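You operate a simulated robot arm through the tools that you are given. There is no shell and no other tool. Be economical: measure what you need, move in short steps, check, and stop when the job is done.

You are at the controls of a simulated two-armed robot. One attempt, no reset.

## Task
Wind the laser to the height on the tablet and lock the column.
Fine: wake the tablet and leave it on the heights page.
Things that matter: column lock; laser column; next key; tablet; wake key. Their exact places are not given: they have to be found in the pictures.

The check looks at the end state, three seconds after you hand in, the way a careful person would. Anything else that was tipped, shoved, dropped, spilled or broken makes it a failure.

## Robot
Two 7-joint arms with two-finger parallel grippers on one trunk, on a base that drives. Base frame: it is fixed to the floor where the robot stands at the start and does not move with it; the origin is under the middle of the robot, x ahead of it, y to its left, z up. Lengths are in mm, angles in rad, forces in N, time in s.
The left shoulder is at the start at [50, 168, 1032], the right one opposite. Each reaches about 790 mm from its shoulder. Places, roughly: column lock [400, -2400, 900]; laser column [500, -2400, 1100]; next key [800, -100, 1400]; tablet [800, -100, 1500]; wake key [800, 0, 1400]. Payload 1.57 kg a hand.
The tool frame of a hand sits at the grasp point between the pads (the TCP): z along the fingers, y along the line on which they close. The tips reach 30 mm beyond it. The gripper opens to 80 mm. The fingers are 17 mm wide and 12 mm thick; the gripper's body (40 by 82 mm) begins 80 mm behind the TCP.
Orientation is that of the tool frame in the base frame, as a unit quaternion [x, y, z, w]. With the fingers straight down and closing along the base's y, the tool's x points along the base's -x, its y along +y and its z along -z.

## Interface
- The arms move only by the tool move_arm. It takes "left_deltas", "right_deltas" or both (then of equal length, played together; a hand with none holds still); each is a list of rows, each a list of 6 numbers: the shift along the base's x, y, z in mm, then the turn, a rotation vector about the base's x, y, z in rad. In form: [[dx, dy, dz, wx, wy, wz], ...]. A call has 1 to 8 rows; each row is the pose to reach, as a shift and turn from the pose commanded when the call began. "left_fingers" and "right_fingers" are, for a hand that has rows, the finger opening in mm, from 0 to 80, set as the call begins (left out, the last holds). A row lasts 0.2 s, in which the tool goes at most 50 mm and 0.15 rad; a call with a longer step from one row to the next is refused whole, and so is a gripper value outside its range. Where a pose cannot be reached the arm comes as near as it can. A force on the tool above 40 N (or 10 N above the force at the start of the call, whichever is more), or a blocked arm, ends the call early, and 0.2 s more pass. The fingers move at their own pace (about 45 mm/s each) and stop on an object; they squeeze with about 23 N. The grip force told is the motor's: it shows also when the fingers shut on nothing. Time passes only in rows, and 0.2 s behind the last, so rows that repeat a pose let the fingers close. It gives the time, the measured TCP pose, the force on the tool (base axes), the opening and the grip force at its end, in the units of the frame above (readings bear some noise), with the torque about the TCP (base axes, N m) and any sound that the robot's microphone picked up.
- Cameras (640 x 400 px; columns grow to the right, rows downward): "scene" is now at [124.9, 6.2, 1294.5]; the picture's right is [-0.11, -0.99, 0.00], its down [-0.00, 0.00, -1.00] and it looks along [0.99, -0.11, -0.00] (base axes); focal length 214 px, centre (320, 200). "left" rides on the left gripper at [72, 7, -122] in its tool frame; the picture's right is [-0.09, 1.00, 0.00], its down [-0.84, -0.08, -0.54] and it looks along [-0.54, -0.05, 0.84] (tool axes); focal length 238 px, centre (320, 200). "right" rides on the right gripper at [72, -7, -122] in its tool frame; the picture's right is [0.09, 1.00, 0.00], its down [-0.84, 0.08, -0.54] and it looks along [-0.54, 0.05, 0.84] (tool axes); focal length 238 px, centre (320, 200).
- capture(camera): a new picture of that camera. No time passes.
- raise_lower(by): slides the trunk up (or, below 0, down) by that many mm; the arms and the scene camera ride with it, the base frame stays. It gives what a move gives, with no picture.
- steer(legs): drives the robot by 1 to 6 legs, each [ahead, left, turn to the left] in mm, mm and rad, along the robot's own axes; the way and the turn of a leg run together, so that a leg with both is an arc; at most 1500 mm and 3.142 rad a leg. The arms and the cameras ride along, it lands a little off, and it stops where it bumps. It gives what a move gives.
- head_to(pan, tilt): turns the head with the scene camera to pan (to the left, within 1.396 rad either way) and tilt (down, from -0.506 to 1.204), counted from straight ahead of the robot. It gives what a move gives.
- locate(camera, pixels): for up to 12 pixels [column, row] of the newest picture of that camera ("zoom" is the newest enlarged one), the place [x, y, z] in the base frame of the surface seen there, good to about 2 mm, but the place of the scene camera against the robot may be out by one fixed shift of up to 25 mm in any direction. No time passes.
- close_up(camera, box): a new picture of the part [left, top, right, bottom] of that camera's present view, enlarged. No time passes.
- sign_off(): hands the job in; it is judged then, once.

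Go step by step. Measure first, check grasps and placings, and put right what went wrong. The budget is 80 turns and 70 pictures, counting those below and the enlarged ones. Unless the task says otherwise, let go and move clear before handing in.

The tools are called after "Call:" by a JSON object that holds its "fn" and its "kwargs". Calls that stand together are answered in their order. move_arm: Moves the arms, as the interface text tells. Its arguments: {"type":"object","properties":{"left_deltas":{"type":"array"},"left_fingers":{"type":"number"},"right_deltas":{"type":"array"},"right_fingers":{"type":"number"}},"required":[]} The other tools are called the same way: raise_lower (by) slides the trunk up or down; steer (legs) drives the base; head_to (pan, tilt) turns the head that bears the scene camera; capture (camera) takes a picture; locate (camera, pixels) gives the place of the surface under pixels of a picture; close_up (camera, box) takes an enlarged picture of a part of a camera's view; sign_off () hands the job in.

At the start:

```text
time: 0.0
left_position: [511.3, 250.1, 999.6]
left_tool_rot: [-0.001, 1.0, -0.001, 0.0]
left_contact_force: [-0.6, 0.7, -0.1]
left_torque: [0.01, 0.04, -0.01]
left_width: 80.2
left_gripper_force: 0.1
right_position: [499.7, -244.9, 1000.0]
right_tool_rot: [0.0, 1.0, 0.0, 0.0]
right_contact_force: [0.8, 0.8, 0.1]
right_torque: [-0.01, 0.0, -0.03]
right_width: 79.9
right_gripper_force: 0.1
trunk travel left (down, up): [-200.0, 243.0]
robot x, y, heading: [-0.5, 1.6, 0.0]
head pan, tilt: [-0.106, 0.005]
```

scene: 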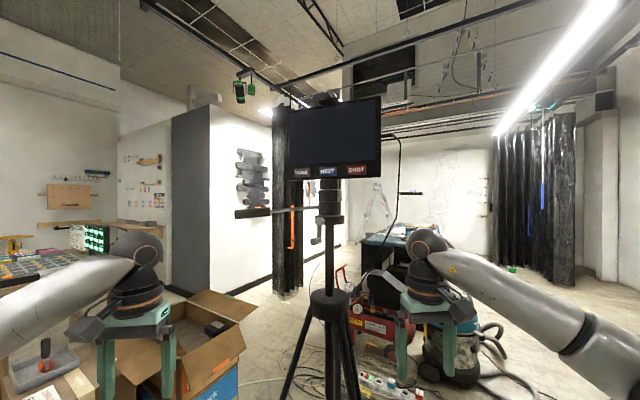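
right: 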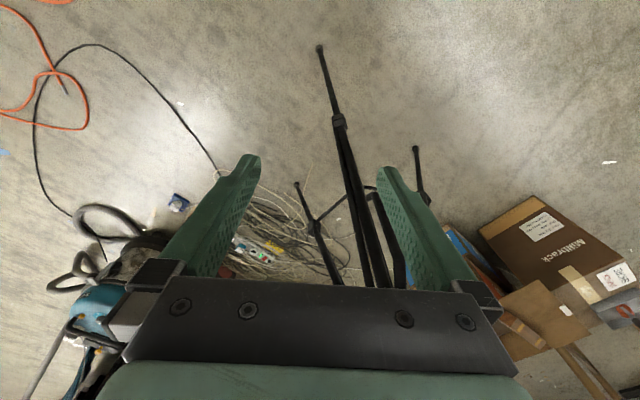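
left: 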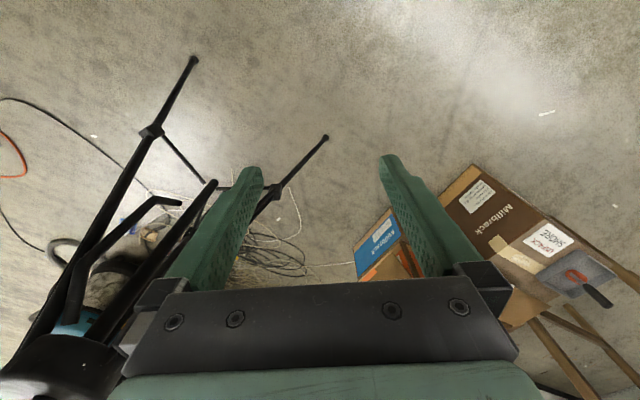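

The tablet on a tripod is ahead (pixels 290-380, 100-180) with three keys under the screen around row 171. I'll enlarge it and locate the keys.

Call:
{"fn": "close_up", "kwargs": {"camera": "scene", "box": [270, 80, 400, 190]}}

Call:
{"fn": "locate", "kwargs": {"camera": "scene", "pixels": [[303, 172], [328, 171], [357, 170], [330, 130], [300, 130], [370, 130], [318, 230], [328, 200]]}}

```text
3.64 times, centred on (335, 135) of scene
```

zoom: 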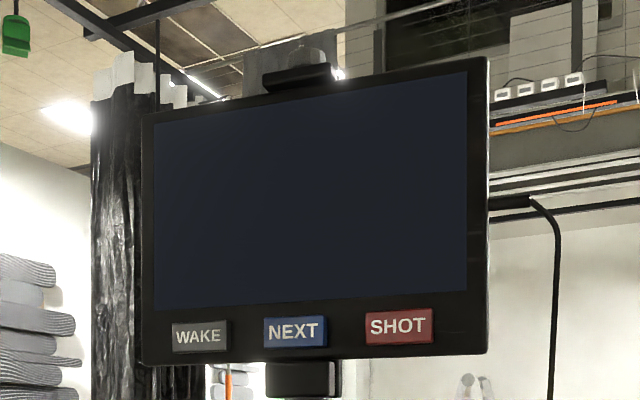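

```text
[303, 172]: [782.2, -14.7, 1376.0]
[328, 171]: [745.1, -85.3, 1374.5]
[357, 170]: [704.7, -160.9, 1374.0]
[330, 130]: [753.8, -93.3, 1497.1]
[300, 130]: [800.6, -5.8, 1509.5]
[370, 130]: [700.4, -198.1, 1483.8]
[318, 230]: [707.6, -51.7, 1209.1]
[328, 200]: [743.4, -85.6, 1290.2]
```

The keys are WAKE [782,-15,1376] and NEXT [745,-85,1375], on a face turned towards -x/+y. Before I move closer, I'll find the tripod's feet.

Call:
{"fn": "locate", "kwargs": {"camera": "right", "pixels": [[320, 48], [338, 120], [297, 185], [415, 150]]}}

Call:
{"fn": "locate", "kwargs": {"camera": "left", "pixels": [[193, 60], [325, 137], [212, 183], [150, 130]]}}

Call:
{"fn": "raise_lower", "kwargs": {"by": 240}}

```text
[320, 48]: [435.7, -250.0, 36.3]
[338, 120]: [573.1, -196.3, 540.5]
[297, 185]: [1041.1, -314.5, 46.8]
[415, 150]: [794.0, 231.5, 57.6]
```

```text
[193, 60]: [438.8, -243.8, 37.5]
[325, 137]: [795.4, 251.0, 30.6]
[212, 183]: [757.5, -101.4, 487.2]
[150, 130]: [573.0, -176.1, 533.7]
```

```text
time: 2.5
left_position: [510.7, 249.6, 1239.9]
left_tool_rot: [0.0, 1.0, 0.0, 0.0]
left_contact_force: [-1.0, -0.2, 0.4]
left_torque: [-0.01, 0.0, -0.01]
left_width: 80.3
left_gripper_force: 0.1
right_position: [501.0, -246.6, 1239.1]
right_tool_rot: [0.0, 1.0, 0.0, -0.001]
right_contact_force: [-0.3, -0.9, 0.8]
right_torque: [0.01, 0.02, 0.01]
right_width: 79.6
right_gripper_force: 0.1
trunk travel left (down, up): [-440.0, 3.0]
robot x, y, heading: [-1.3, 0.3, 0.002]
head pan, tilt: [-0.106, 0.005]
```

Trunk is up. Now I'll turn the left hand to point along the press direction and shut its fingers, standing off the tablet.

Call:
{"fn": "move_arm", "kwargs": {"left_deltas": [[11, -16, 12, -0.0324, -0.1308, -0.0359], [22, -32, 25, -0.0648, -0.2616, -0.0717], [32, -48, 37, -0.0972, -0.3923, -0.1076], [43, -64, 49, -0.1296, -0.5231, -0.1435], [54, -80, 62, -0.162, -0.6539, -0.1793], [65, -95, 74, -0.1945, -0.7847, -0.2152], [76, -111, 87, -0.2269, -0.9155, -0.251], [87, -127, 99, -0.2593, -1.0463, -0.2869]], "left_fingers": 0}}

Call:
{"fn": "move_arm", "kwargs": {"left_deltas": [[11, -16, 12, -0.0324, -0.1308, -0.0359], [22, -32, 25, -0.0648, -0.2616, -0.0717], [32, -48, 37, -0.0972, -0.3923, -0.1076], [32, -48, 37, -0.0972, -0.3923, -0.1076]]}}

Call:
{"fn": "capture", "kwargs": {"camera": "left"}}

Call:
{"fn": "capture", "kwargs": {"camera": "scene"}}

```text
time: 4.3
left_position: [597.7, 122.2, 1339.5]
left_tool_rot: [0.136, 0.848, -0.124, 0.498]
left_contact_force: [-0.5, 0.3, 0.3]
left_torque: [0.0, 0.02, 0.01]
left_width: 0.0
left_gripper_force: 20.7
right_position: [500.4, -245.3, 1239.9]
right_tool_rot: [0.0, 1.0, 0.0, 0.0]
right_contact_force: [0.1, 0.4, 0.3]
right_torque: [0.0, -0.02, -0.01]
right_width: 79.9
right_gripper_force: 0.1
trunk travel left (down, up): [-440.0, 3.0]
robot x, y, heading: [1.5, -0.1, 0.006]
head pan, tilt: [-0.106, 0.005]
```

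```text
time: 5.3
left_position: [629.4, 75.6, 1374.5]
left_tool_rot: [0.178, 0.72, -0.161, 0.652]
left_contact_force: [1.0, -0.4, 0.0]
left_torque: [0.02, 0.01, -0.02]
left_width: 0.0
left_gripper_force: 21.6
right_position: [500.7, -246.7, 1240.8]
right_tool_rot: [0.0, 1.0, 0.0, 0.0]
right_contact_force: [0.0, -0.7, 0.4]
right_torque: [0.03, 0.0, -0.01]
right_width: 80.0
right_gripper_force: 0.1
trunk travel left (down, up): [-440.0, 3.0]
robot x, y, heading: [1.4, -1.5, 0.001]
head pan, tilt: [-0.106, 0.005]
```

```text
65 pictures are left
```

left: 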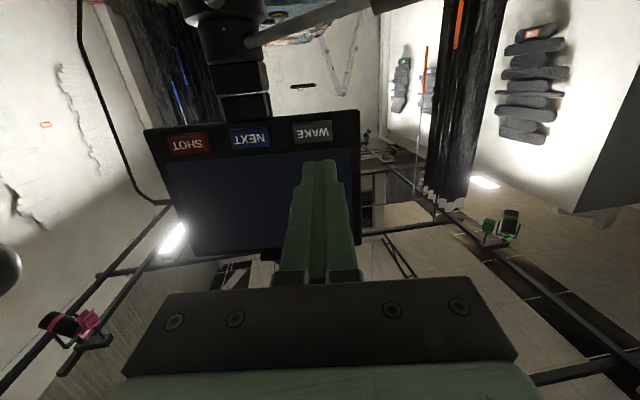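

```text
64 pictures are left
```

scene: 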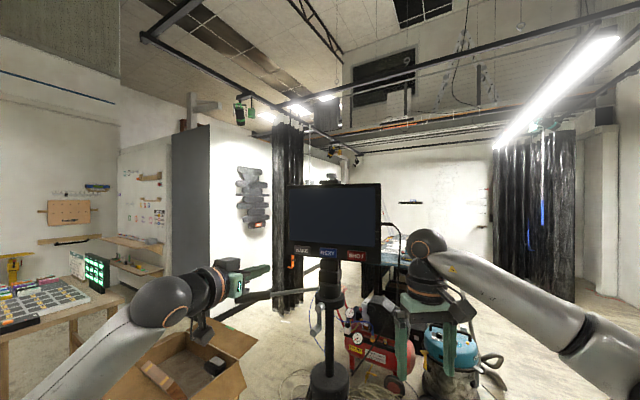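

The wrist view shows WAKE at (312,132), NEXT at (249,138) and SHOT at (187,143). I'll locate them and the face corners with this accurate camera.

Call:
{"fn": "locate", "kwargs": {"camera": "left", "pixels": [[312, 132], [249, 138], [187, 143], [280, 136], [218, 141], [350, 128], [180, 200], [270, 190]]}}

Call:
{"fn": "locate", "kwargs": {"camera": "scene", "pixels": [[302, 250], [329, 252], [357, 255]]}}

```text
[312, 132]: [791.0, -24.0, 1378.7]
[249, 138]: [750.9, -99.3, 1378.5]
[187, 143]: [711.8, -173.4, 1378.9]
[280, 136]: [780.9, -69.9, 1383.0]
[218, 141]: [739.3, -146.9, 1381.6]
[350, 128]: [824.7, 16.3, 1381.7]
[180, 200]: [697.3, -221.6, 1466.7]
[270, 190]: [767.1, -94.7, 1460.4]
```

```text
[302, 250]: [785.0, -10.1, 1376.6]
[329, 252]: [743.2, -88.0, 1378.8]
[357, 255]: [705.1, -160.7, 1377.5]
```

True key centres: WAKE [791,-24,1379], NEXT [751,-99,1379]. I'll move to about 30 mm tip clearance in front of WAKE.

Call:
{"fn": "move_arm", "kwargs": {"left_deltas": [[36, -24, 3, 0, 0, 0], [72, -48, 7, 0, 0, 0], [108.6, -71.6, 10, 0, 0, 0], [108.6, -71.6, 10, 0, 0, 0], [117.5, -76.3, 9, 0, 0, 0], [126, -81, 8, 0, 0, 0], [126, -81, 8, 0, 0, 0]]}}

Call:
{"fn": "close_up", "kwargs": {"camera": "left", "box": [120, 60, 440, 260]}}

```text
time: 6.9
left_position: [754.8, -4.6, 1384.5]
left_tool_rot: [0.179, 0.72, -0.162, 0.651]
left_contact_force: [-0.1, 0.6, 0.2]
left_torque: [0.03, 0.01, 0.01]
left_width: 0.0
left_gripper_force: 21.5
right_position: [501.5, -245.0, 1240.5]
right_tool_rot: [0.0, 1.0, 0.0, 0.0]
right_contact_force: [0.4, 0.6, -0.2]
right_torque: [0.01, -0.01, 0.01]
right_width: 79.9
right_gripper_force: 0.2
trunk travel left (down, up): [-440.0, 3.0]
robot x, y, heading: [2.9, -2.0, 0.004]
head pan, tilt: [-0.106, 0.005]
```

```text
2.00 times, centred on (280, 160) of left
```

zoom: 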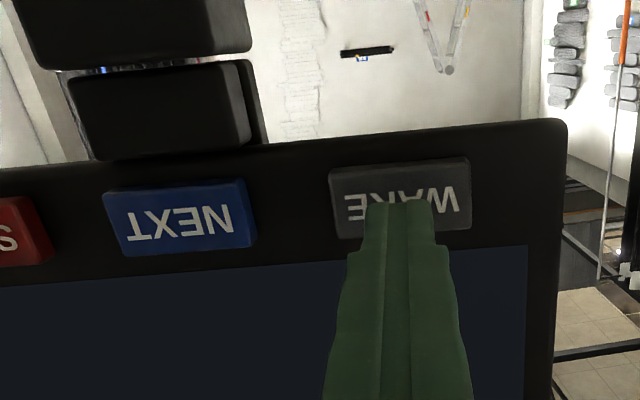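

Tip is lined up with WAKE, about 10 mm short. Advancing slowly.

Call:
{"fn": "move_arm", "kwargs": {"left_deltas": [[4.4, -2.3, -0.5, 0, 0, 0], [8.8, -4.7, -1, 0, 0, 0], [10.6, -5.6, -1.2, 0, 0, 0], [11.5, -6.1, -1.3, 0, 0, 0]]}}

Call:
{"fn": "close_up", "kwargs": {"camera": "left", "box": [120, 60, 440, 260]}}

```text
time: 7.9
left_position: [767.9, -11.1, 1382.6]
left_tool_rot: [0.178, 0.72, -0.161, 0.651]
left_contact_force: [-2.7, 0.0, 0.2]
left_torque: [-0.04, 0.0, 0.0]
left_width: 0.0
left_gripper_force: 21.7
right_position: [499.9, -244.3, 1241.1]
right_tool_rot: [-0.001, 1.0, 0.0, 0.001]
right_contact_force: [-0.2, 0.7, -0.6]
right_torque: [-0.04, 0.01, 0.02]
right_width: 80.2
right_gripper_force: 0.0
trunk travel left (down, up): [-440.0, 3.0]
robot x, y, heading: [-0.1, -0.4, 0.0]
head pan, tilt: [-0.106, 0.005]
heard: click
```

```text
2.00 times, centred on (280, 160) of left
```

zoom: 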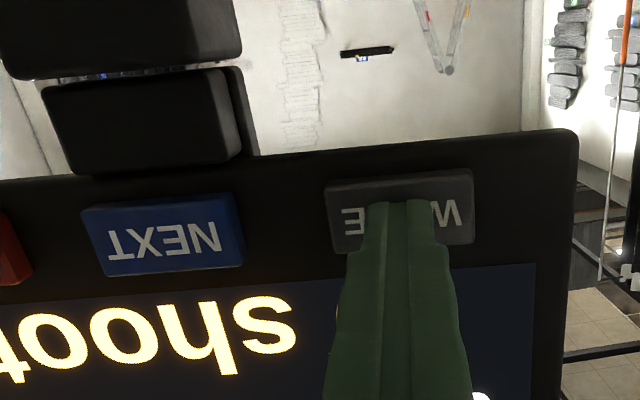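

A click, and the screen is awake. Backing off 40 mm and reading the page.

Call:
{"fn": "move_arm", "kwargs": {"left_deltas": [[-17.7, 9.3, 2, 0, 0, 0], [-35, 18.6, 4, 0, 0, 0], [-35, 18.6, 4, 0, 0, 0]]}}

Call:
{"fn": "close_up", "kwargs": {"camera": "scene", "box": [270, 165, 400, 275]}}

```text
time: 8.7
left_position: [733.1, 5.9, 1385.2]
left_tool_rot: [0.178, 0.72, -0.161, 0.651]
left_contact_force: [-0.4, -0.1, -0.1]
left_torque: [0.01, -0.02, -0.01]
left_width: 0.0
left_gripper_force: 21.2
right_position: [500.6, -245.2, 1238.5]
right_tool_rot: [0.001, 1.0, 0.0, -0.001]
right_contact_force: [0.3, 0.1, -0.4]
right_torque: [0.01, 0.0, -0.01]
right_width: 80.1
right_gripper_force: 0.1
trunk travel left (down, up): [-440.0, 3.0]
robot x, y, heading: [1.5, 2.8, -0.001]
head pan, tilt: [-0.106, 0.005]
```

```text
3.64 times, centred on (335, 220) of scene
```

zoom: 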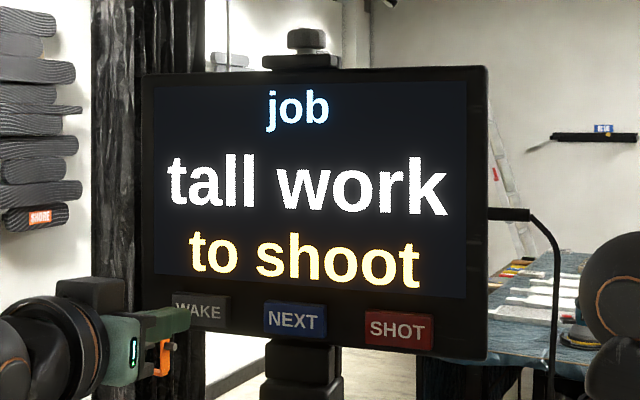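

The page shows "job: tall work – to shoot". Now I'll press NEXT once the same way and back off.

Call:
{"fn": "move_arm", "kwargs": {"left_deltas": [[-20, -37, 0, 0, 0, 0], [-40, -74.5, 0, 0, 0, 0], [-40, -74.5, 0, 0, 0, 0], [-22, -84, -1.5, 0, 0, 0], [-10, -90, -2.5, 0, 0, 0], [-6.5, -91.7, -2.8, 0, 0, 0], [-5.2, -92.4, -2.9, 0, 0, 0], [-40, -74.5, 0, 0, 0, 0]]}}

Call:
{"fn": "close_up", "kwargs": {"camera": "scene", "box": [270, 165, 400, 275]}}

```text
time: 10.5
left_position: [692.1, -67.1, 1389.5]
left_tool_rot: [0.177, 0.72, -0.161, 0.652]
left_contact_force: [-1.0, 1.1, 0.0]
left_torque: [-0.02, -0.01, 0.03]
left_width: 0.0
left_gripper_force: 21.4
right_position: [500.2, -244.5, 1240.0]
right_tool_rot: [0.0, 1.0, -0.001, 0.001]
right_contact_force: [0.8, -0.5, 1.0]
right_torque: [-0.01, -0.02, -0.01]
right_width: 79.9
right_gripper_force: 0.1
trunk travel left (down, up): [-440.0, 3.0]
robot x, y, heading: [2.8, -1.2, 0.002]
head pan, tilt: [-0.106, 0.005]
```

```text
3.64 times, centred on (335, 220) of scene
```

zoom: 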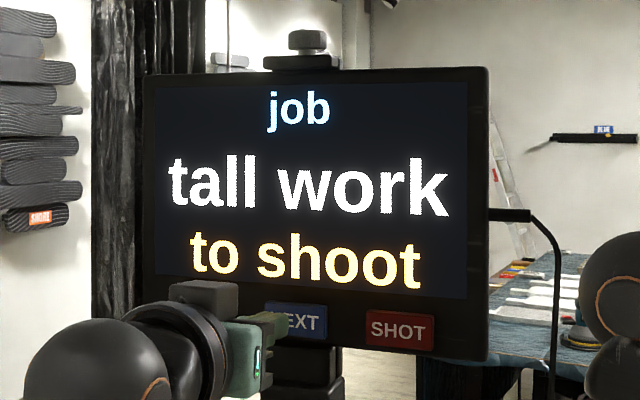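

No click yet; the page is unchanged. I'll go again a touch deeper, settling before withdrawal.

Call:
{"fn": "move_arm", "kwargs": {"left_deltas": [[16, -8.5, -3, 0, 0, 0], [30, -16, -5, 0, 0, 0], [34.5, -18.4, -5, 0, 0, 0], [35.8, -19, -5, 0, 0, 0], [36.5, -19.5, -5, 0, 0, 0]]}}

```text
time: 11.7
left_position: [727.6, -85.8, 1382.8]
left_tool_rot: [0.179, 0.72, -0.162, 0.651]
left_contact_force: [-2.0, 0.5, 0.3]
left_torque: [-0.06, -0.01, -0.02]
left_width: 0.0
left_gripper_force: 21.6
right_position: [500.6, -245.0, 1239.8]
right_tool_rot: [0.0, 1.0, 0.0, 0.0]
right_contact_force: [-0.6, -0.4, 1.1]
right_torque: [0.0, 0.0, 0.03]
right_width: 80.1
right_gripper_force: 0.0
trunk travel left (down, up): [-440.0, 3.0]
robot x, y, heading: [3.4, 2.9, 0.004]
head pan, tilt: [-0.106, 0.005]
heard: click
```

Click heard on NEXT with about 2 N. Withdrawing and reading.

Call:
{"fn": "move_arm", "kwargs": {"left_deltas": [[-17.7, 9.3, 2, 0, 0, 0], [-44, 23, 4, 0, 0, 0], [-80, 43, 6, 0, 0, 0], [-110, 70, 6, 0, 0, 0]]}}

Call:
{"fn": "close_up", "kwargs": {"camera": "scene", "box": [270, 165, 400, 275]}}

```text
time: 12.7
left_position: [620.8, -16.5, 1387.7]
left_tool_rot: [0.178, 0.72, -0.162, 0.651]
left_contact_force: [0.0, -0.4, 1.1]
left_torque: [-0.02, -0.01, -0.02]
left_width: 0.0
left_gripper_force: 21.8
right_position: [501.1, -244.4, 1239.8]
right_tool_rot: [0.0, 1.0, 0.001, 0.001]
right_contact_force: [-0.4, 1.3, -1.2]
right_torque: [-0.04, 0.02, 0.01]
right_width: 80.1
right_gripper_force: 0.1
trunk travel left (down, up): [-440.0, 3.0]
robot x, y, heading: [-3.1, -0.0, 0.001]
head pan, tilt: [-0.106, 0.005]
```

```text
3.64 times, centred on (335, 220) of scene
```

zoom: 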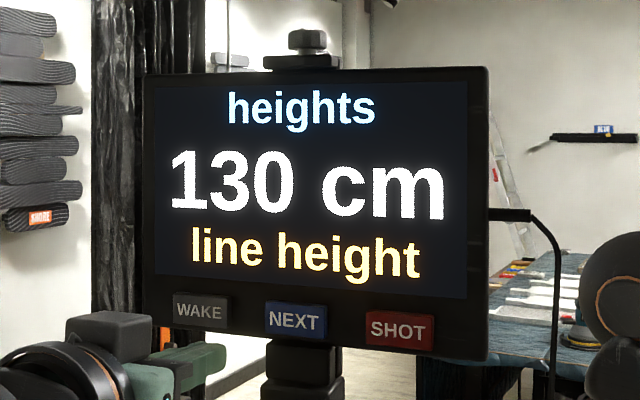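

Heights page: line height 130 cm. Leaving it so; now I'll retract the left arm and look to the right toward the laser column.

Call:
{"fn": "move_arm", "kwargs": {"left_deltas": [[-40, 30, 0, 0, 0, 0], [-80, 65, 0, 0.03, 0.13, 0.036], [-110, 100, -20, 0.065, 0.26, 0.072], [-130, 140, -40, 0.097, 0.39, 0.108], [-140, 180, -60, 0.13, 0.52, 0.143], [-150, 220, -80, 0.162, 0.654, 0.18], [-150, 250, -100, 0.194, 0.785, 0.215]]}}

Call:
{"fn": "head_to", "kwargs": {"pan": -1.35, "tilt": 0.1}}

Call:
{"fn": "capture", "kwargs": {"camera": "scene"}}

```text
refused: row 2 steps farther than a row can; nothing moved
```

```text
time: 14.1
left_position: [621.6, -15.6, 1389.8]
left_tool_rot: [0.178, 0.72, -0.162, 0.651]
left_contact_force: [0.6, -0.3, -0.4]
left_torque: [-0.02, 0.0, 0.04]
left_width: 0.0
left_gripper_force: 21.1
right_position: [500.6, -244.6, 1239.6]
right_tool_rot: [0.0, 1.0, 0.0, -0.001]
right_contact_force: [0.5, 0.4, 0.7]
right_torque: [0.01, -0.01, 0.0]
right_width: 80.1
right_gripper_force: 0.0
trunk travel left (down, up): [-440.0, 3.0]
robot x, y, heading: [0.9, -0.2, 0.004]
head pan, tilt: [-1.349, 0.099]
```

```text
58 pictures are left
```

scene: 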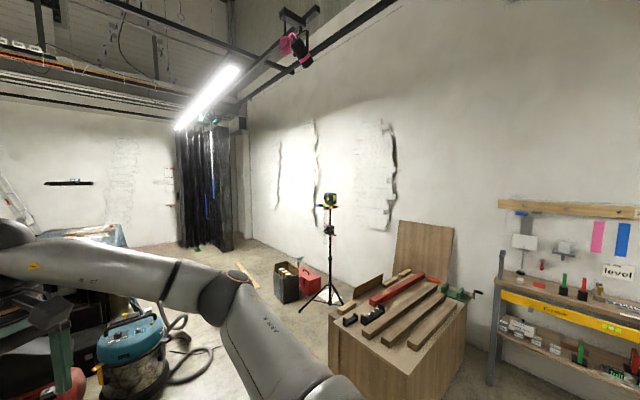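

The laser tripod is at (330,200-310). I'll enlarge it and locate, and retry the arm retraction with smaller steps.

Call:
{"fn": "close_up", "kwargs": {"camera": "scene", "box": [282, 180, 378, 320]}}

Call:
{"fn": "locate", "kwargs": {"camera": "scene", "pixels": [[330, 200], [329, 230], [330, 260], [300, 310], [341, 303], [333, 375], [465, 310], [410, 345], [285, 280], [318, 207], [470, 292]]}}

Call:
{"fn": "move_arm", "kwargs": {"left_deltas": [[-30, 25, 0, 0, 0, 0], [-60, 55, 0, 0.03, 0.12, 0.036], [-85, 90, -15, 0.06, 0.24, 0.07], [-105, 125, -30, 0.09, 0.36, 0.1], [-120, 160, -50, 0.12, 0.48, 0.13], [-130, 195, -70, 0.15, 0.6, 0.165], [-140, 225, -85, 0.18, 0.72, 0.2], [-140, 255, -105, 0.21, 0.84, 0.23]]}}

```text
2.86 times, centred on (330, 250) of scene
```

zoom: 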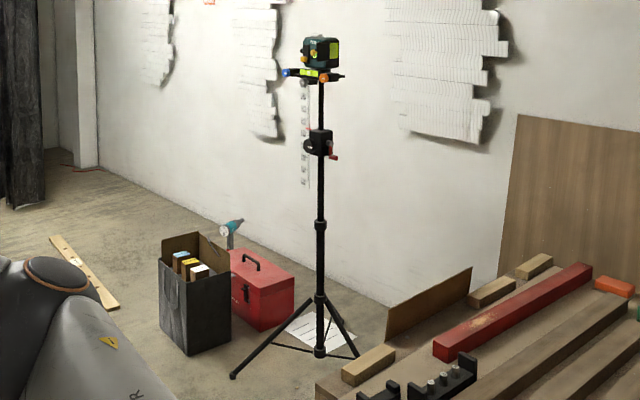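

```text
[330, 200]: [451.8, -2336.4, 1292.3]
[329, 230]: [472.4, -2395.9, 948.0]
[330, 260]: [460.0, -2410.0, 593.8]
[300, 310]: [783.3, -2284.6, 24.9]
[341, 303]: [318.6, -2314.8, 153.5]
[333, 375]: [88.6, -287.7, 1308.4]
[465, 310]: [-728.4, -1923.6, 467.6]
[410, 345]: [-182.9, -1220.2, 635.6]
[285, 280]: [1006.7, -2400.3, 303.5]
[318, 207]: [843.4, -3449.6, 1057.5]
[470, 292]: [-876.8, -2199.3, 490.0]
```

```text
time: 15.9
left_position: [480.0, 237.7, 1284.1]
left_tool_rot: [0.081, 0.95, -0.073, 0.292]
left_contact_force: [-0.3, 0.7, -1.3]
left_torque: [0.0, 0.04, 0.02]
left_width: 0.0
left_gripper_force: 21.5
right_position: [500.1, -244.8, 1239.1]
right_tool_rot: [-0.001, 1.0, 0.0, 0.0]
right_contact_force: [0.3, 0.0, -0.1]
right_torque: [0.02, 0.01, 0.0]
right_width: 80.0
right_gripper_force: 0.1
trunk travel left (down, up): [-440.0, 3.0]
robot x, y, heading: [1.0, -1.2, 0.002]
head pan, tilt: [-1.349, 0.099]
```

Laser column is at about [465,-2400]. I need the free floor for driving: locating the bench edges and vacuum hose.

Call:
{"fn": "head_to", "kwargs": {"pan": -1.35, "tilt": 0.55}}

Call:
{"fn": "capture", "kwargs": {"camera": "scene"}}

Call:
{"fn": "capture", "kwargs": {"camera": "right"}}

```text
time: 16.8
left_position: [479.5, 237.0, 1284.2]
left_tool_rot: [0.081, 0.949, -0.073, 0.294]
left_contact_force: [-0.4, -0.1, -0.4]
left_torque: [0.01, -0.02, -0.01]
left_width: 0.2
left_gripper_force: 20.9
right_position: [499.6, -244.6, 1238.6]
right_tool_rot: [0.0, 1.0, 0.0, 0.0]
right_contact_force: [0.0, 1.1, 0.2]
right_torque: [-0.01, -0.01, -0.04]
right_width: 79.9
right_gripper_force: 0.1
trunk travel left (down, up): [-440.0, 3.0]
robot x, y, heading: [1.7, 1.2, -0.002]
head pan, tilt: [-1.349, 0.55]
```

```text
56 pictures are left
```

scene: 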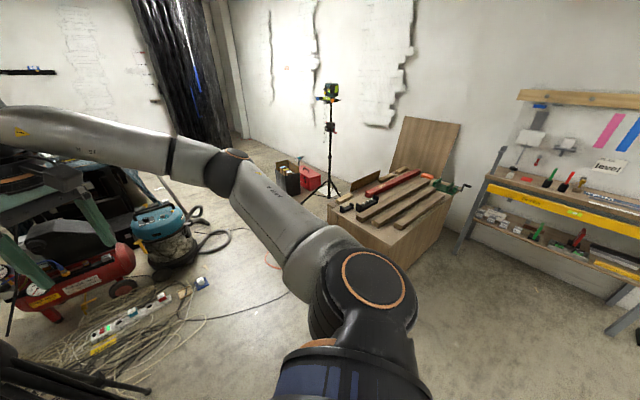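

```text
55 pictures are left
```

right: 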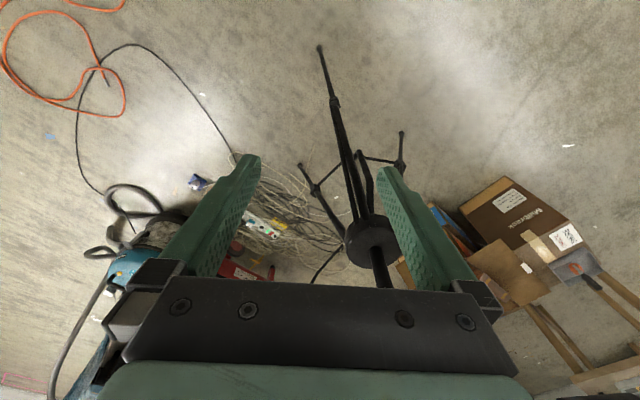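

Call:
{"fn": "locate", "kwargs": {"camera": "scene", "pixels": [[195, 250], [230, 240], [160, 265], [330, 218], [395, 265], [445, 195], [205, 285], [268, 265], [335, 196], [308, 200], [410, 240], [290, 190]]}}

Call:
{"fn": "locate", "kwargs": {"camera": "right", "pixels": [[90, 20], [120, 50], [50, 90], [120, 110], [90, 170], [200, 180], [160, 210], [130, 240], [80, 130], [250, 230], [200, 95], [320, 50]]}}

```text
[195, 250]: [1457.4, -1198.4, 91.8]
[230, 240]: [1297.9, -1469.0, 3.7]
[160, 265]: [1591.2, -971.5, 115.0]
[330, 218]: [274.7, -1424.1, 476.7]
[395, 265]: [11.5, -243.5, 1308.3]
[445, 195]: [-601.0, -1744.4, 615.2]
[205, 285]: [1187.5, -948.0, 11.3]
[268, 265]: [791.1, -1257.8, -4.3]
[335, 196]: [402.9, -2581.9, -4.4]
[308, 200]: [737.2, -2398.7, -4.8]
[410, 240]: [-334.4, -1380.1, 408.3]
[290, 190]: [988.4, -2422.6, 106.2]
```

```text
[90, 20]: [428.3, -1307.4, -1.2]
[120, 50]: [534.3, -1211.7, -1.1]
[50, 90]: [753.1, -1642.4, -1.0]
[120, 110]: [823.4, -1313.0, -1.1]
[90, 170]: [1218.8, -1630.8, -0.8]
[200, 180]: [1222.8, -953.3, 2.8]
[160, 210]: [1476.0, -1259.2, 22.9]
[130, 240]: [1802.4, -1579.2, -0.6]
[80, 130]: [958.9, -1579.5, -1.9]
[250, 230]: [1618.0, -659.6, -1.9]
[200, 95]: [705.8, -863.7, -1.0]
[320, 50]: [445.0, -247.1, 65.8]
```

Bench's near-left corner is about x=275, y=-1424; vacuum beyond x≈1190. I'll turn right, go down clear of the tablet tripod, sidestep and then stop before the laser for a look.

Call:
{"fn": "steer", "kwargs": {"legs": [[0, 0, -1.571], [600, 0, 0], [0, 620, 0], [700, 0, 0]]}}

Call:
{"fn": "head_to", "kwargs": {"pan": 0, "tilt": 0.3}}

Call:
{"fn": "capture", "kwargs": {"camera": "scene"}}

```text
time: 30.6
left_position: [829.7, -1790.6, 1284.8]
left_tool_rot: [0.733, 0.609, -0.26, 0.154]
left_contact_force: [-0.4, -1.1, -0.6]
left_torque: [-0.03, 0.02, -0.02]
left_width: 0.5
left_gripper_force: 21.2
right_position: [348.0, -1806.3, 1238.4]
right_tool_rot: [0.712, 0.703, 0.0, 0.0]
right_contact_force: [0.2, 0.7, 0.7]
right_torque: [-0.02, 0.0, 0.0]
right_width: 80.0
right_gripper_force: 0.0
trunk travel left (down, up): [-440.0, 3.0]
robot x, y, heading: [597.2, -1305.8, -1.586]
head pan, tilt: [-1.349, 0.55]
```

```text
time: 32.1
left_position: [830.2, -1790.2, 1284.0]
left_tool_rot: [0.732, 0.61, -0.26, 0.155]
left_contact_force: [0.3, -0.7, -1.1]
left_torque: [-0.01, 0.0, 0.05]
left_width: 0.0
left_gripper_force: 21.4
right_position: [347.6, -1805.0, 1239.8]
right_tool_rot: [0.712, 0.702, -0.001, 0.0]
right_contact_force: [0.5, -0.2, -0.3]
right_torque: [-0.01, 0.01, 0.02]
right_width: 80.0
right_gripper_force: 0.0
trunk travel left (down, up): [-440.0, 3.0]
robot x, y, heading: [599.9, -1307.3, -1.584]
head pan, tilt: [0.0, 0.3]
```

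```text
54 pictures are left
```

scene: 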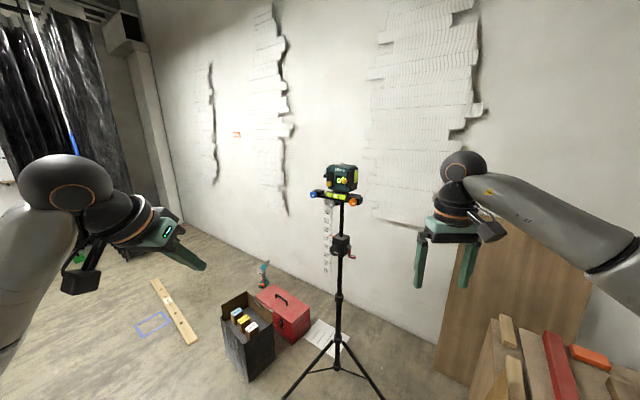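

Good view: laser head at (342,180), gear housing with red crank at (342,248). Enlarging both.

Call:
{"fn": "close_up", "kwargs": {"camera": "scene", "box": [295, 155, 385, 285]}}

Call:
{"fn": "close_up", "kwargs": {"camera": "scene", "box": [320, 225, 365, 270]}}

Call:
{"fn": "locate", "kwargs": {"camera": "scene", "pixels": [[342, 180], [345, 220], [342, 245], [350, 257], [339, 300], [284, 396], [381, 398], [327, 240], [327, 270], [342, 195], [316, 193], [334, 238]]}}

```text
3.08 times, centred on (340, 220) of scene
```

zoom: 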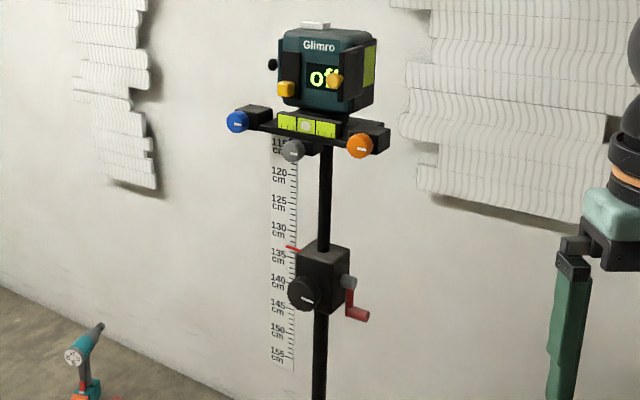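

```text
8.89 times, centred on (342, 248) of scene
```

zoom: 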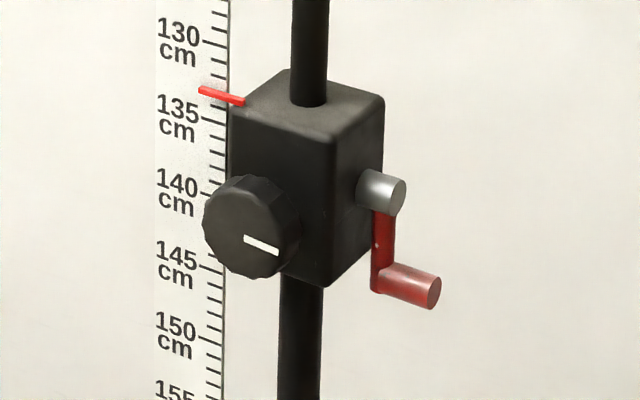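

```text
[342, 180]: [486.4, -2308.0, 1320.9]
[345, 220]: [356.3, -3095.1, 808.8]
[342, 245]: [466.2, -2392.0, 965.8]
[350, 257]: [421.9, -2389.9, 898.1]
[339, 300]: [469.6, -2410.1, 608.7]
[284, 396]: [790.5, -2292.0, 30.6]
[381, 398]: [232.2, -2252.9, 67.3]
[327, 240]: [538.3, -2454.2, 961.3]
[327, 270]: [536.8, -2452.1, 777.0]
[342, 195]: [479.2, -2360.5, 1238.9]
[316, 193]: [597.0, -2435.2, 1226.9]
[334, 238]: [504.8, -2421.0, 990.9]
```

The red pointer on the housing reads roughly 133–134 against the hanging tape; the target is 130. I'll measure the housing, knob and crank geometry from this zoom.

Call:
{"fn": "locate", "kwargs": {"camera": "zoom", "pixels": [[240, 135], [328, 155], [328, 275], [342, 150], [378, 110], [378, 235], [397, 195], [432, 292], [382, 275], [262, 230], [206, 91], [200, 130]]}}

Call:
{"fn": "raise_lower", "kwargs": {"by": -200}}

```text
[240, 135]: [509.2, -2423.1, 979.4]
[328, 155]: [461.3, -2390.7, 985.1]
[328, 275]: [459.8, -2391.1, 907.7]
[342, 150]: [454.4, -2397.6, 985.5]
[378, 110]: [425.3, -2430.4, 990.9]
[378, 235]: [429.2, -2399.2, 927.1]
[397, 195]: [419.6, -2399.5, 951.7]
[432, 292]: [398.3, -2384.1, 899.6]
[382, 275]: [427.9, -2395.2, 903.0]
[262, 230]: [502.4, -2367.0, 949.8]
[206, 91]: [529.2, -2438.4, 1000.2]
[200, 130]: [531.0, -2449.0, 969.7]
```

```text
time: 34.3
left_position: [830.5, -1791.3, 1084.8]
left_tool_rot: [0.733, 0.609, -0.26, 0.155]
left_contact_force: [0.1, -0.3, 0.8]
left_torque: [-0.01, -0.02, -0.02]
left_width: 0.2
left_gripper_force: 21.4
right_position: [347.6, -1805.6, 1040.1]
right_tool_rot: [0.712, 0.702, -0.001, -0.001]
right_contact_force: [0.2, -0.9, -1.1]
right_torque: [0.01, 0.01, 0.01]
right_width: 79.9
right_gripper_force: 0.1
trunk travel left (down, up): [-240.0, 203.0]
robot x, y, heading: [601.4, -1308.2, -1.587]
head pan, tilt: [0.0, 0.3]
```

The crank axis points along about [-.83,.555,0] (radius ~52 mm, handle end near [385,-2392,900]); the lock knob faces [.555,.83,0]. I'll turn the right hand to point along the crank axis before driving in.

Call:
{"fn": "move_arm", "kwargs": {"right_deltas": [[-5, -3, -9, -0.1098, -0.0598, 0.0598], [-10, -7, -18, -0.2196, -0.1196, 0.1196], [-16, -10, -28, -0.3294, -0.1794, 0.1794], [-21, -14, -37, -0.4392, -0.2392, 0.2392], [-26, -17, -46, -0.549, -0.299, 0.299], [-31, -21, -55, -0.6588, -0.3588, 0.3588], [-37, -24, -65, -0.7686, -0.4186, 0.4186]]}}

Call:
{"fn": "move_arm", "kwargs": {"right_deltas": [[-5, -3, -9, -0.1098, -0.0598, 0.0598], [-10, -7, -18, -0.2196, -0.1196, 0.1196], [-16, -10, -28, -0.3294, -0.1794, 0.1794], [-21, -14, -37, -0.4392, -0.2392, 0.2392], [-26, -17, -46, -0.549, -0.299, 0.299], [-31, -21, -55, -0.6588, -0.3588, 0.3588], [-31, -21, -55, -0.6588, -0.3588, 0.3588]]}}

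Call:
{"fn": "steer", "kwargs": {"legs": [[420, 0, 0]]}}

Call:
{"fn": "capture", "kwargs": {"camera": "right"}}

Call:
{"fn": "capture", "kwargs": {"camera": "scene"}}

```text
time: 35.9
left_position: [830.4, -1789.4, 1084.3]
left_tool_rot: [0.733, 0.609, -0.26, 0.155]
left_contact_force: [-0.3, 0.2, -0.1]
left_torque: [0.02, -0.01, 0.0]
left_width: 0.1
left_gripper_force: 21.4
right_position: [301.4, -1817.7, 973.1]
right_tool_rot: [0.534, 0.749, -0.108, 0.377]
right_contact_force: [-0.3, 0.3, -0.3]
right_torque: [0.01, -0.03, 0.01]
right_width: 80.2
right_gripper_force: 0.1
right hand out of reach, approached as far as the arm can: row 7
trunk travel left (down, up): [-240.0, 203.0]
robot x, y, heading: [598.8, -1307.1, -1.586]
head pan, tilt: [0.0, 0.3]
```

```text
time: 37.5
left_position: [830.7, -1789.9, 1084.7]
left_tool_rot: [0.733, 0.609, -0.26, 0.155]
left_contact_force: [0.3, 0.2, 0.0]
left_torque: [0.01, 0.01, -0.01]
left_width: 0.1
left_gripper_force: 21.2
right_position: [272.6, -1838.6, 916.1]
right_tool_rot: [0.258, 0.679, -0.178, 0.663]
right_contact_force: [0.2, 0.1, 0.1]
right_torque: [0.01, -0.02, 0.01]
right_width: 79.9
right_gripper_force: 0.0
right hand out of reach, approached as far as the arm can: row 1, 2, 3, 4
trunk travel left (down, up): [-240.0, 203.0]
robot x, y, heading: [601.8, -1309.3, -1.587]
head pan, tilt: [0.0, 0.3]
```

```text
time: 40.1
left_position: [827.8, -2211.4, 1084.5]
left_tool_rot: [0.732, 0.61, -0.26, 0.156]
left_contact_force: [0.2, -0.6, -0.1]
left_torque: [0.0, 0.02, -0.03]
left_width: 0.0
left_gripper_force: 21.6
right_position: [269.8, -2260.3, 916.8]
right_tool_rot: [0.258, 0.679, -0.177, 0.664]
right_contact_force: [-0.1, 0.2, 0.8]
right_torque: [0.03, 0.02, 0.01]
right_width: 80.1
right_gripper_force: 0.1
trunk travel left (down, up): [-240.0, 203.0]
robot x, y, heading: [596.1, -1727.6, -1.582]
head pan, tilt: [0.0, 0.3]
```

```text
51 pictures are left
```

right: 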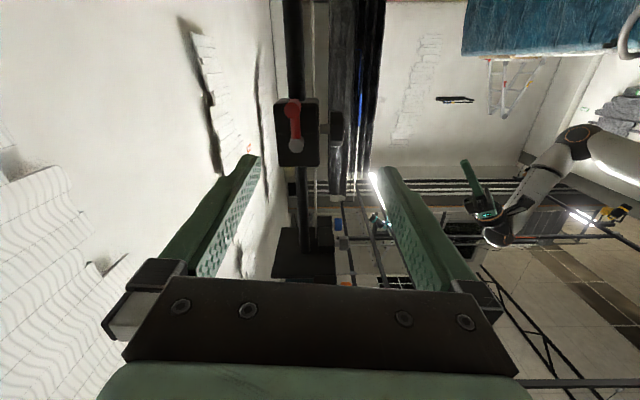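

```text
50 pictures are left
```

scene: 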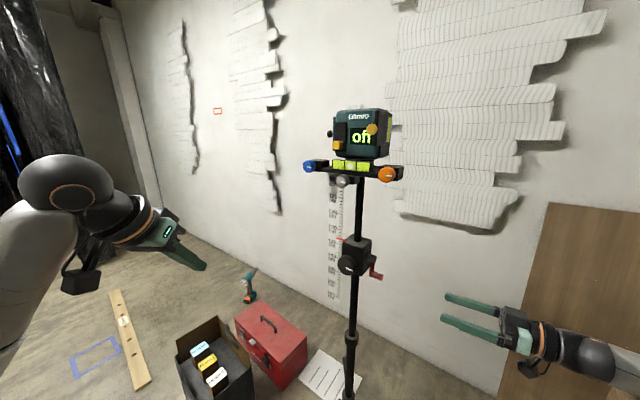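

The wrist camera sees the crank directly (red arm at (295,105)–(297,145), upside-down view). Enlarging and measuring.

Call:
{"fn": "close_up", "kwargs": {"camera": "right", "box": [255, 80, 351, 180]}}

Call:
{"fn": "close_up", "kwargs": {"camera": "scene", "box": [315, 200, 400, 310]}}

```text
4.00 times, centred on (303, 130) of right
```

zoom: 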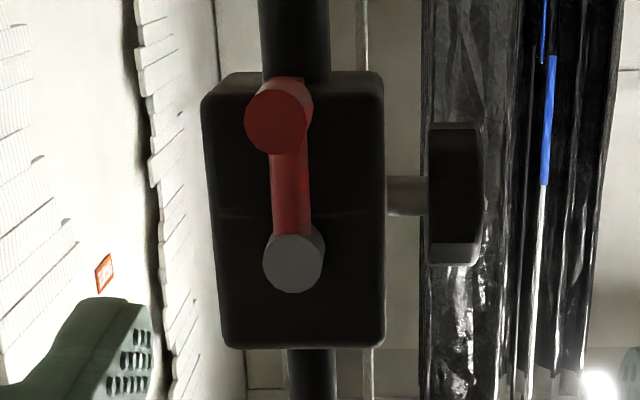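

```text
3.64 times, centred on (358, 255) of scene
```

zoom: 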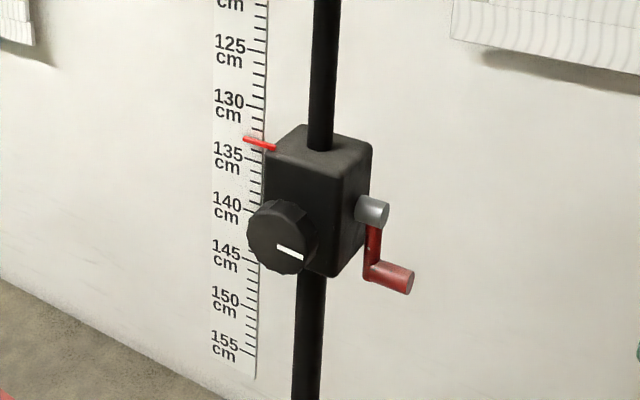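

Call:
{"fn": "locate", "kwargs": {"camera": "right", "pixels": [[292, 110], [296, 145], [294, 124], [281, 110], [316, 110], [284, 162], [315, 162], [337, 118], [337, 140], [341, 128], [280, 135], [315, 140]]}}

Call:
{"fn": "locate", "kwargs": {"camera": "zoom", "pixels": [[374, 212], [402, 280], [282, 235], [262, 145], [230, 160]]}}

```text
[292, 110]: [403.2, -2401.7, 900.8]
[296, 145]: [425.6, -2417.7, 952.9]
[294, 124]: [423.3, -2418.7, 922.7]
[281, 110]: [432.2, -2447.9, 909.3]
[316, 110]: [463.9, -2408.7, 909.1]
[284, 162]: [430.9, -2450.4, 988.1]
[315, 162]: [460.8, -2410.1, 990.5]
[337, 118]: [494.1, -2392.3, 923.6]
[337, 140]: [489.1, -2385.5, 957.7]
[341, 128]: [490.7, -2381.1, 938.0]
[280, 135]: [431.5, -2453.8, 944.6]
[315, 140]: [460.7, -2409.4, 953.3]
```

```text
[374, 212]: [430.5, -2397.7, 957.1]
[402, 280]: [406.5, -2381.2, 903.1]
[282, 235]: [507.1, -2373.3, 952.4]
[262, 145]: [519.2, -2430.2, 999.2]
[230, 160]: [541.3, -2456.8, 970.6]
```

Measured: crank shaft end [425.6,-2417.7,953], handle end [403,-2402,901], radius 52, axis ≈[-.79,.615,0]. Moving to pre-grasp 60 mm out along the axis.

Call:
{"fn": "move_arm", "kwargs": {"right_deltas": [[20, -25, -4, 0, 0, -0.01], [40, -50, -8, 0, 0, -0.02], [60, -76, -12, 0, 0, -0.03], [81, -101, -16, 0, 0, -0.03], [81, -101, -16, 0, 0, -0.03]]}}

Call:
{"fn": "capture", "kwargs": {"camera": "right"}}

```text
time: 41.3
left_position: [826.5, -2210.8, 1085.8]
left_tool_rot: [0.731, 0.611, -0.26, 0.156]
left_contact_force: [0.7, 0.1, -0.4]
left_torque: [-0.04, -0.01, 0.04]
left_width: 0.0
left_gripper_force: 21.0
right_position: [351.8, -2360.6, 899.4]
right_tool_rot: [0.269, 0.675, -0.188, 0.661]
right_contact_force: [-0.2, 0.1, 0.7]
right_torque: [0.0, 0.0, -0.01]
right_width: 80.1
right_gripper_force: 0.0
trunk travel left (down, up): [-240.0, 203.0]
robot x, y, heading: [592.6, -1729.9, -1.586]
head pan, tilt: [0.0, 0.3]
```

```text
47 pictures are left
```

right: 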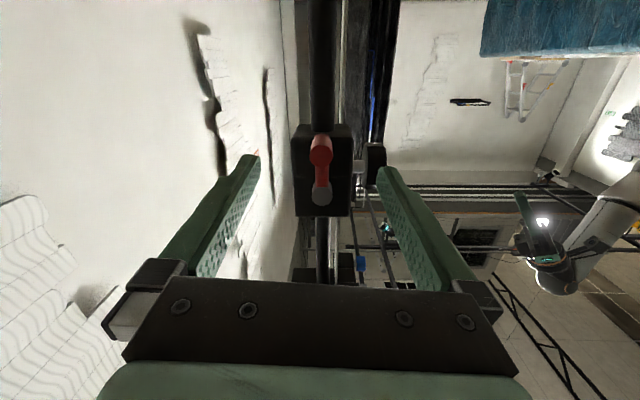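

Call:
{"fn": "locate", "kwargs": {"camera": "right", "pixels": [[321, 154], [321, 146], [321, 194], [321, 170]]}}

Call:
{"fn": "move_arm", "kwargs": {"right_deltas": [[16, -12, 0, 0, 0, 0], [28, -22, 0, 0, 0, 0], [28, -22, 0, 0, 0, 0]], "right_fingers": 56}}

Call:
{"fn": "close_up", "kwargs": {"camera": "right", "box": [220, 100, 420, 225]}}

```text
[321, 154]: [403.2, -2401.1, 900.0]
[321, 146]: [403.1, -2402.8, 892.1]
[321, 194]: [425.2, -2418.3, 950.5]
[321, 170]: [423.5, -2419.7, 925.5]
```

```text
time: 42.1
left_position: [827.5, -2212.2, 1084.5]
left_tool_rot: [0.732, 0.61, -0.26, 0.156]
left_contact_force: [0.2, -0.2, 0.2]
left_torque: [0.01, -0.03, -0.02]
left_width: 0.0
left_gripper_force: 22.0
right_position: [379.0, -2384.2, 901.3]
right_tool_rot: [0.269, 0.675, -0.188, 0.661]
right_contact_force: [-0.9, -1.3, 0.0]
right_torque: [0.02, 0.02, 0.05]
right_width: 56.2
right_gripper_force: 0.0
trunk travel left (down, up): [-240.0, 203.0]
robot x, y, heading: [595.9, -1730.6, -1.584]
head pan, tilt: [0.0, 0.3]
```

```text
3.20 times, centred on (320, 162) of right
```

zoom: 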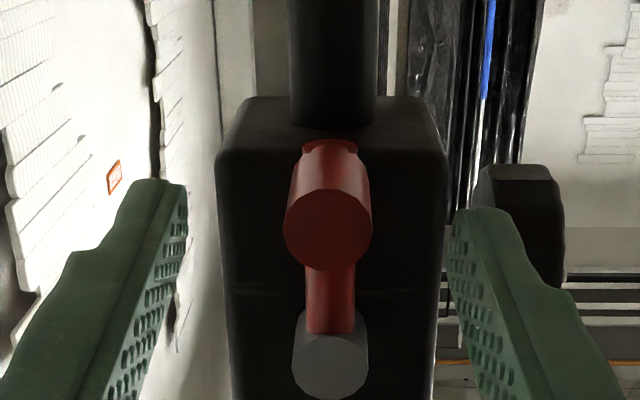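

Handle is centred between the fingers. Advancing 24 mm more and closing.

Call:
{"fn": "move_arm", "kwargs": {"right_deltas": [[10, -7, 0, 0, 0, 0], [19, -14, -1, 0, 0, 0], [19, -14, -1, 0, 0, 0]]}}

Call:
{"fn": "move_arm", "kwargs": {"right_deltas": [[0, 0, 0, 0, 0, 0], [0, 0, 0, 0, 0, 0], [0, 0, 0, 0, 0, 0], [0, 0, 0, 0, 0, 0]], "right_fingers": 10}}

Call:
{"fn": "close_up", "kwargs": {"camera": "right", "box": [220, 100, 420, 225]}}

```text
time: 42.9
left_position: [827.7, -2212.4, 1083.6]
left_tool_rot: [0.732, 0.61, -0.26, 0.155]
left_contact_force: [-0.1, 0.0, 0.0]
left_torque: [-0.01, 0.02, 0.0]
left_width: 0.1
left_gripper_force: 21.2
right_position: [397.7, -2398.1, 901.1]
right_tool_rot: [0.266, 0.675, -0.188, 0.662]
right_contact_force: [-0.1, -0.1, 0.3]
right_torque: [-0.02, 0.03, 0.04]
right_width: 56.2
right_gripper_force: 0.0
trunk travel left (down, up): [-240.0, 203.0]
robot x, y, heading: [597.3, -1730.9, -1.583]
head pan, tilt: [0.0, 0.3]
```

```text
time: 43.9
left_position: [827.5, -2211.6, 1084.9]
left_tool_rot: [0.732, 0.61, -0.261, 0.155]
left_contact_force: [0.9, 0.3, 0.4]
left_torque: [0.01, -0.02, -0.02]
left_width: 0.1
left_gripper_force: 21.5
right_position: [396.3, -2397.2, 900.5]
right_tool_rot: [0.268, 0.675, -0.189, 0.661]
right_contact_force: [0.8, 0.0, 0.3]
right_torque: [-0.01, -0.03, 0.68]
right_width: 20.1
right_gripper_force: 30.2
trunk travel left (down, up): [-240.0, 203.0]
robot x, y, heading: [598.0, -1730.8, -1.577]
head pan, tilt: [0.0, 0.3]
```

```text
3.20 times, centred on (320, 162) of right
```

zoom: 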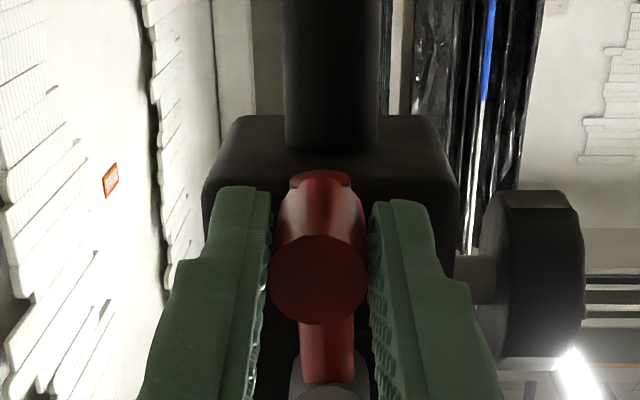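

Handle gripped (20 mm). Trial: swing 30° counter-clockwise (seen from outside) and watch the force and the pointer.

Call:
{"fn": "move_arm", "kwargs": {"right_deltas": [[-4.2, -5.4, 0.5, 0, 0, 0], [-8.3, -10.6, 1.8, 0, 0, 0], [-12.2, -15.7, 4, 0, 0, 0], [-16, -20.5, 7, 0, 0, 0], [-16, -20.5, 7, 0, 0, 0]]}}

Call:
{"fn": "close_up", "kwargs": {"camera": "scene", "box": [315, 200, 400, 310]}}

```text
time: 45.1
left_position: [827.4, -2211.1, 1084.2]
left_tool_rot: [0.731, 0.611, -0.26, 0.156]
left_contact_force: [-0.3, 0.4, 1.4]
left_torque: [0.01, -0.01, 0.03]
left_width: 0.0
left_gripper_force: 22.0
right_position: [383.1, -2418.8, 905.8]
right_tool_rot: [0.267, 0.675, -0.189, 0.661]
right_contact_force: [5.8, 3.9, -2.9]
right_torque: [-0.05, 0.56, 1.05]
right_width: 20.2
right_gripper_force: 34.2
trunk travel left (down, up): [-240.0, 203.0]
robot x, y, heading: [600.8, -1728.7, -1.584]
head pan, tilt: [0.0, 0.3]
```

```text
3.64 times, centred on (358, 255) of scene
```

zoom: 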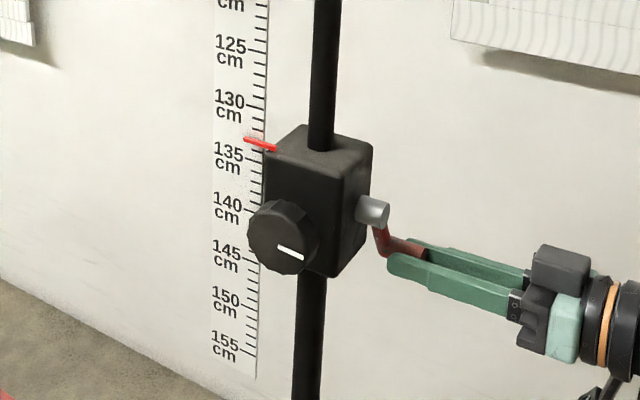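

The crank turns freely with the grip (5–7 N). Continuing on to 210° in the same sense.

Call:
{"fn": "move_arm", "kwargs": {"right_deltas": [[-11.7, -15, 19, 0, 0, 0], [-16, -20.5, 45, 0, 0, 0], [-11.7, -15, 71, 0, 0, 0], [0, 0, 90, 0, 0, 0], [16, 20.5, 97, 0, 0, 0], [32, 41, 90, 0, 0, 0], [32, 41, 90, 0, 0, 0]]}}

Call:
{"fn": "close_up", "kwargs": {"camera": "scene", "box": [315, 200, 400, 310]}}

```text
time: 46.7
left_position: [827.4, -2211.3, 1084.4]
left_tool_rot: [0.732, 0.61, -0.261, 0.156]
left_contact_force: [0.6, -0.4, -0.1]
left_torque: [0.03, 0.04, -0.02]
left_width: 0.0
left_gripper_force: 20.6
right_position: [412.5, -2377.0, 997.6]
right_tool_rot: [0.268, 0.675, -0.188, 0.661]
right_contact_force: [0.1, 0.1, 0.0]
right_torque: [0.0, 0.03, 0.01]
right_width: 10.3
right_gripper_force: 0.1
trunk travel left (down, up): [-240.0, 203.0]
robot x, y, heading: [593.0, -1732.0, -1.583]
head pan, tilt: [0.0, 0.3]
```

```text
3.64 times, centred on (358, 255) of scene
```

zoom: 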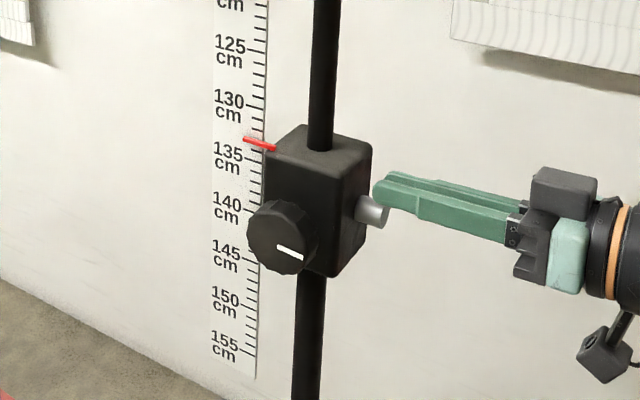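

The fingers slipped off the handle during the vertical part (opening now 10). Back off along the axis and see where the crank stands.

Call:
{"fn": "move_arm", "kwargs": {"right_deltas": [[-20, 15, 0, 0, 0, 0], [-47, 37, 0, 0, 0, 0], [-47, 37, -40, 0, 0, 0], [-47, 37, -80, 0, 0, 0], [-47, 37, -80, 0, 0, 0]], "right_fingers": 56}}

Call:
{"fn": "capture", "kwargs": {"camera": "right"}}

Call:
{"fn": "close_up", "kwargs": {"camera": "scene", "box": [315, 200, 400, 310]}}

```text
time: 47.9
left_position: [827.3, -2210.4, 1085.0]
left_tool_rot: [0.732, 0.61, -0.26, 0.155]
left_contact_force: [0.4, 1.0, 0.5]
left_torque: [0.01, 0.01, 0.02]
left_width: 0.0
left_gripper_force: 21.2
right_position: [364.7, -2338.3, 916.2]
right_tool_rot: [0.267, 0.675, -0.189, 0.661]
right_contact_force: [0.4, -0.4, -0.7]
right_torque: [0.01, 0.0, -0.02]
right_width: 55.9
right_gripper_force: 0.1
trunk travel left (down, up): [-240.0, 203.0]
robot x, y, heading: [594.9, -1729.8, -1.581]
head pan, tilt: [0.0, 0.3]
```

```text
42 pictures are left
```

right: 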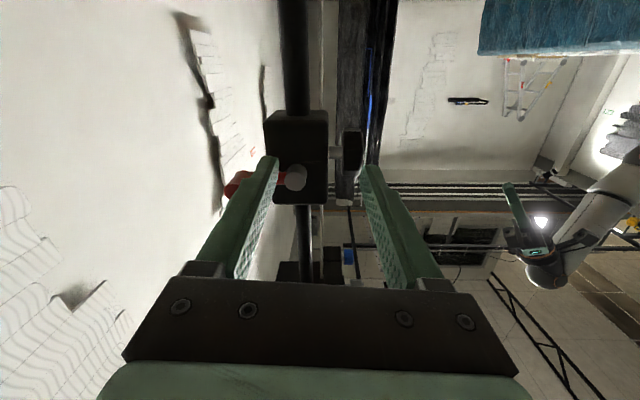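

```text
3.64 times, centred on (358, 255) of scene
```

zoom: 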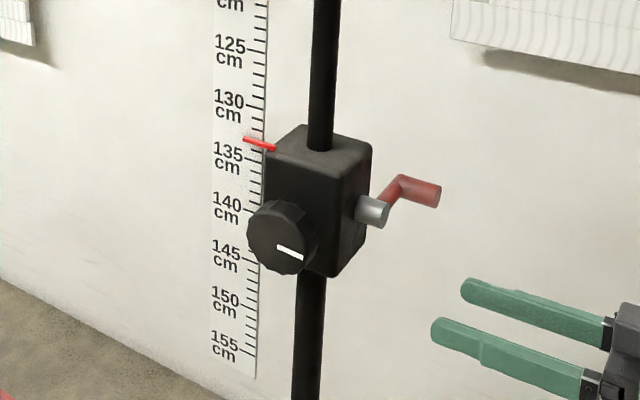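

The crank did turn about 100°. I'll take a fine picture of pointer and tape as a reference.

Call:
{"fn": "close_up", "kwargs": {"camera": "scene", "box": [325, 215, 365, 240]}}

Call:
{"fn": "locate", "kwargs": {"camera": "right", "pixels": [[234, 187], [242, 178], [296, 178], [280, 177], [352, 140], [352, 155]]}}

```text
16.00 times, centred on (345, 228) of scene
```

zoom: 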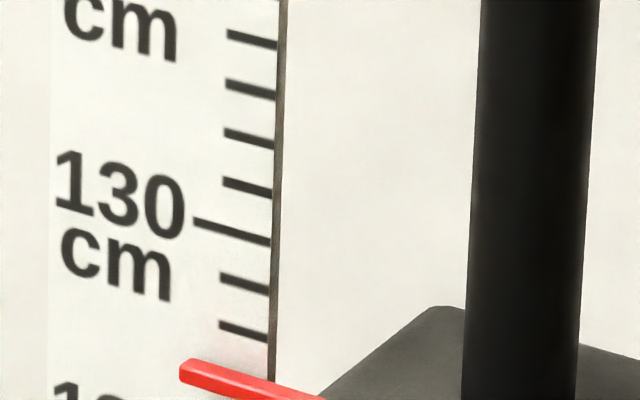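

```text
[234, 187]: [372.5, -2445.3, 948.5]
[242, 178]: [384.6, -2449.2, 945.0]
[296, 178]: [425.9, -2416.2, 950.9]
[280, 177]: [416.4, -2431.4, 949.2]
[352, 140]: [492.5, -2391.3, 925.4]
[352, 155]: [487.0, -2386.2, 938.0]
```

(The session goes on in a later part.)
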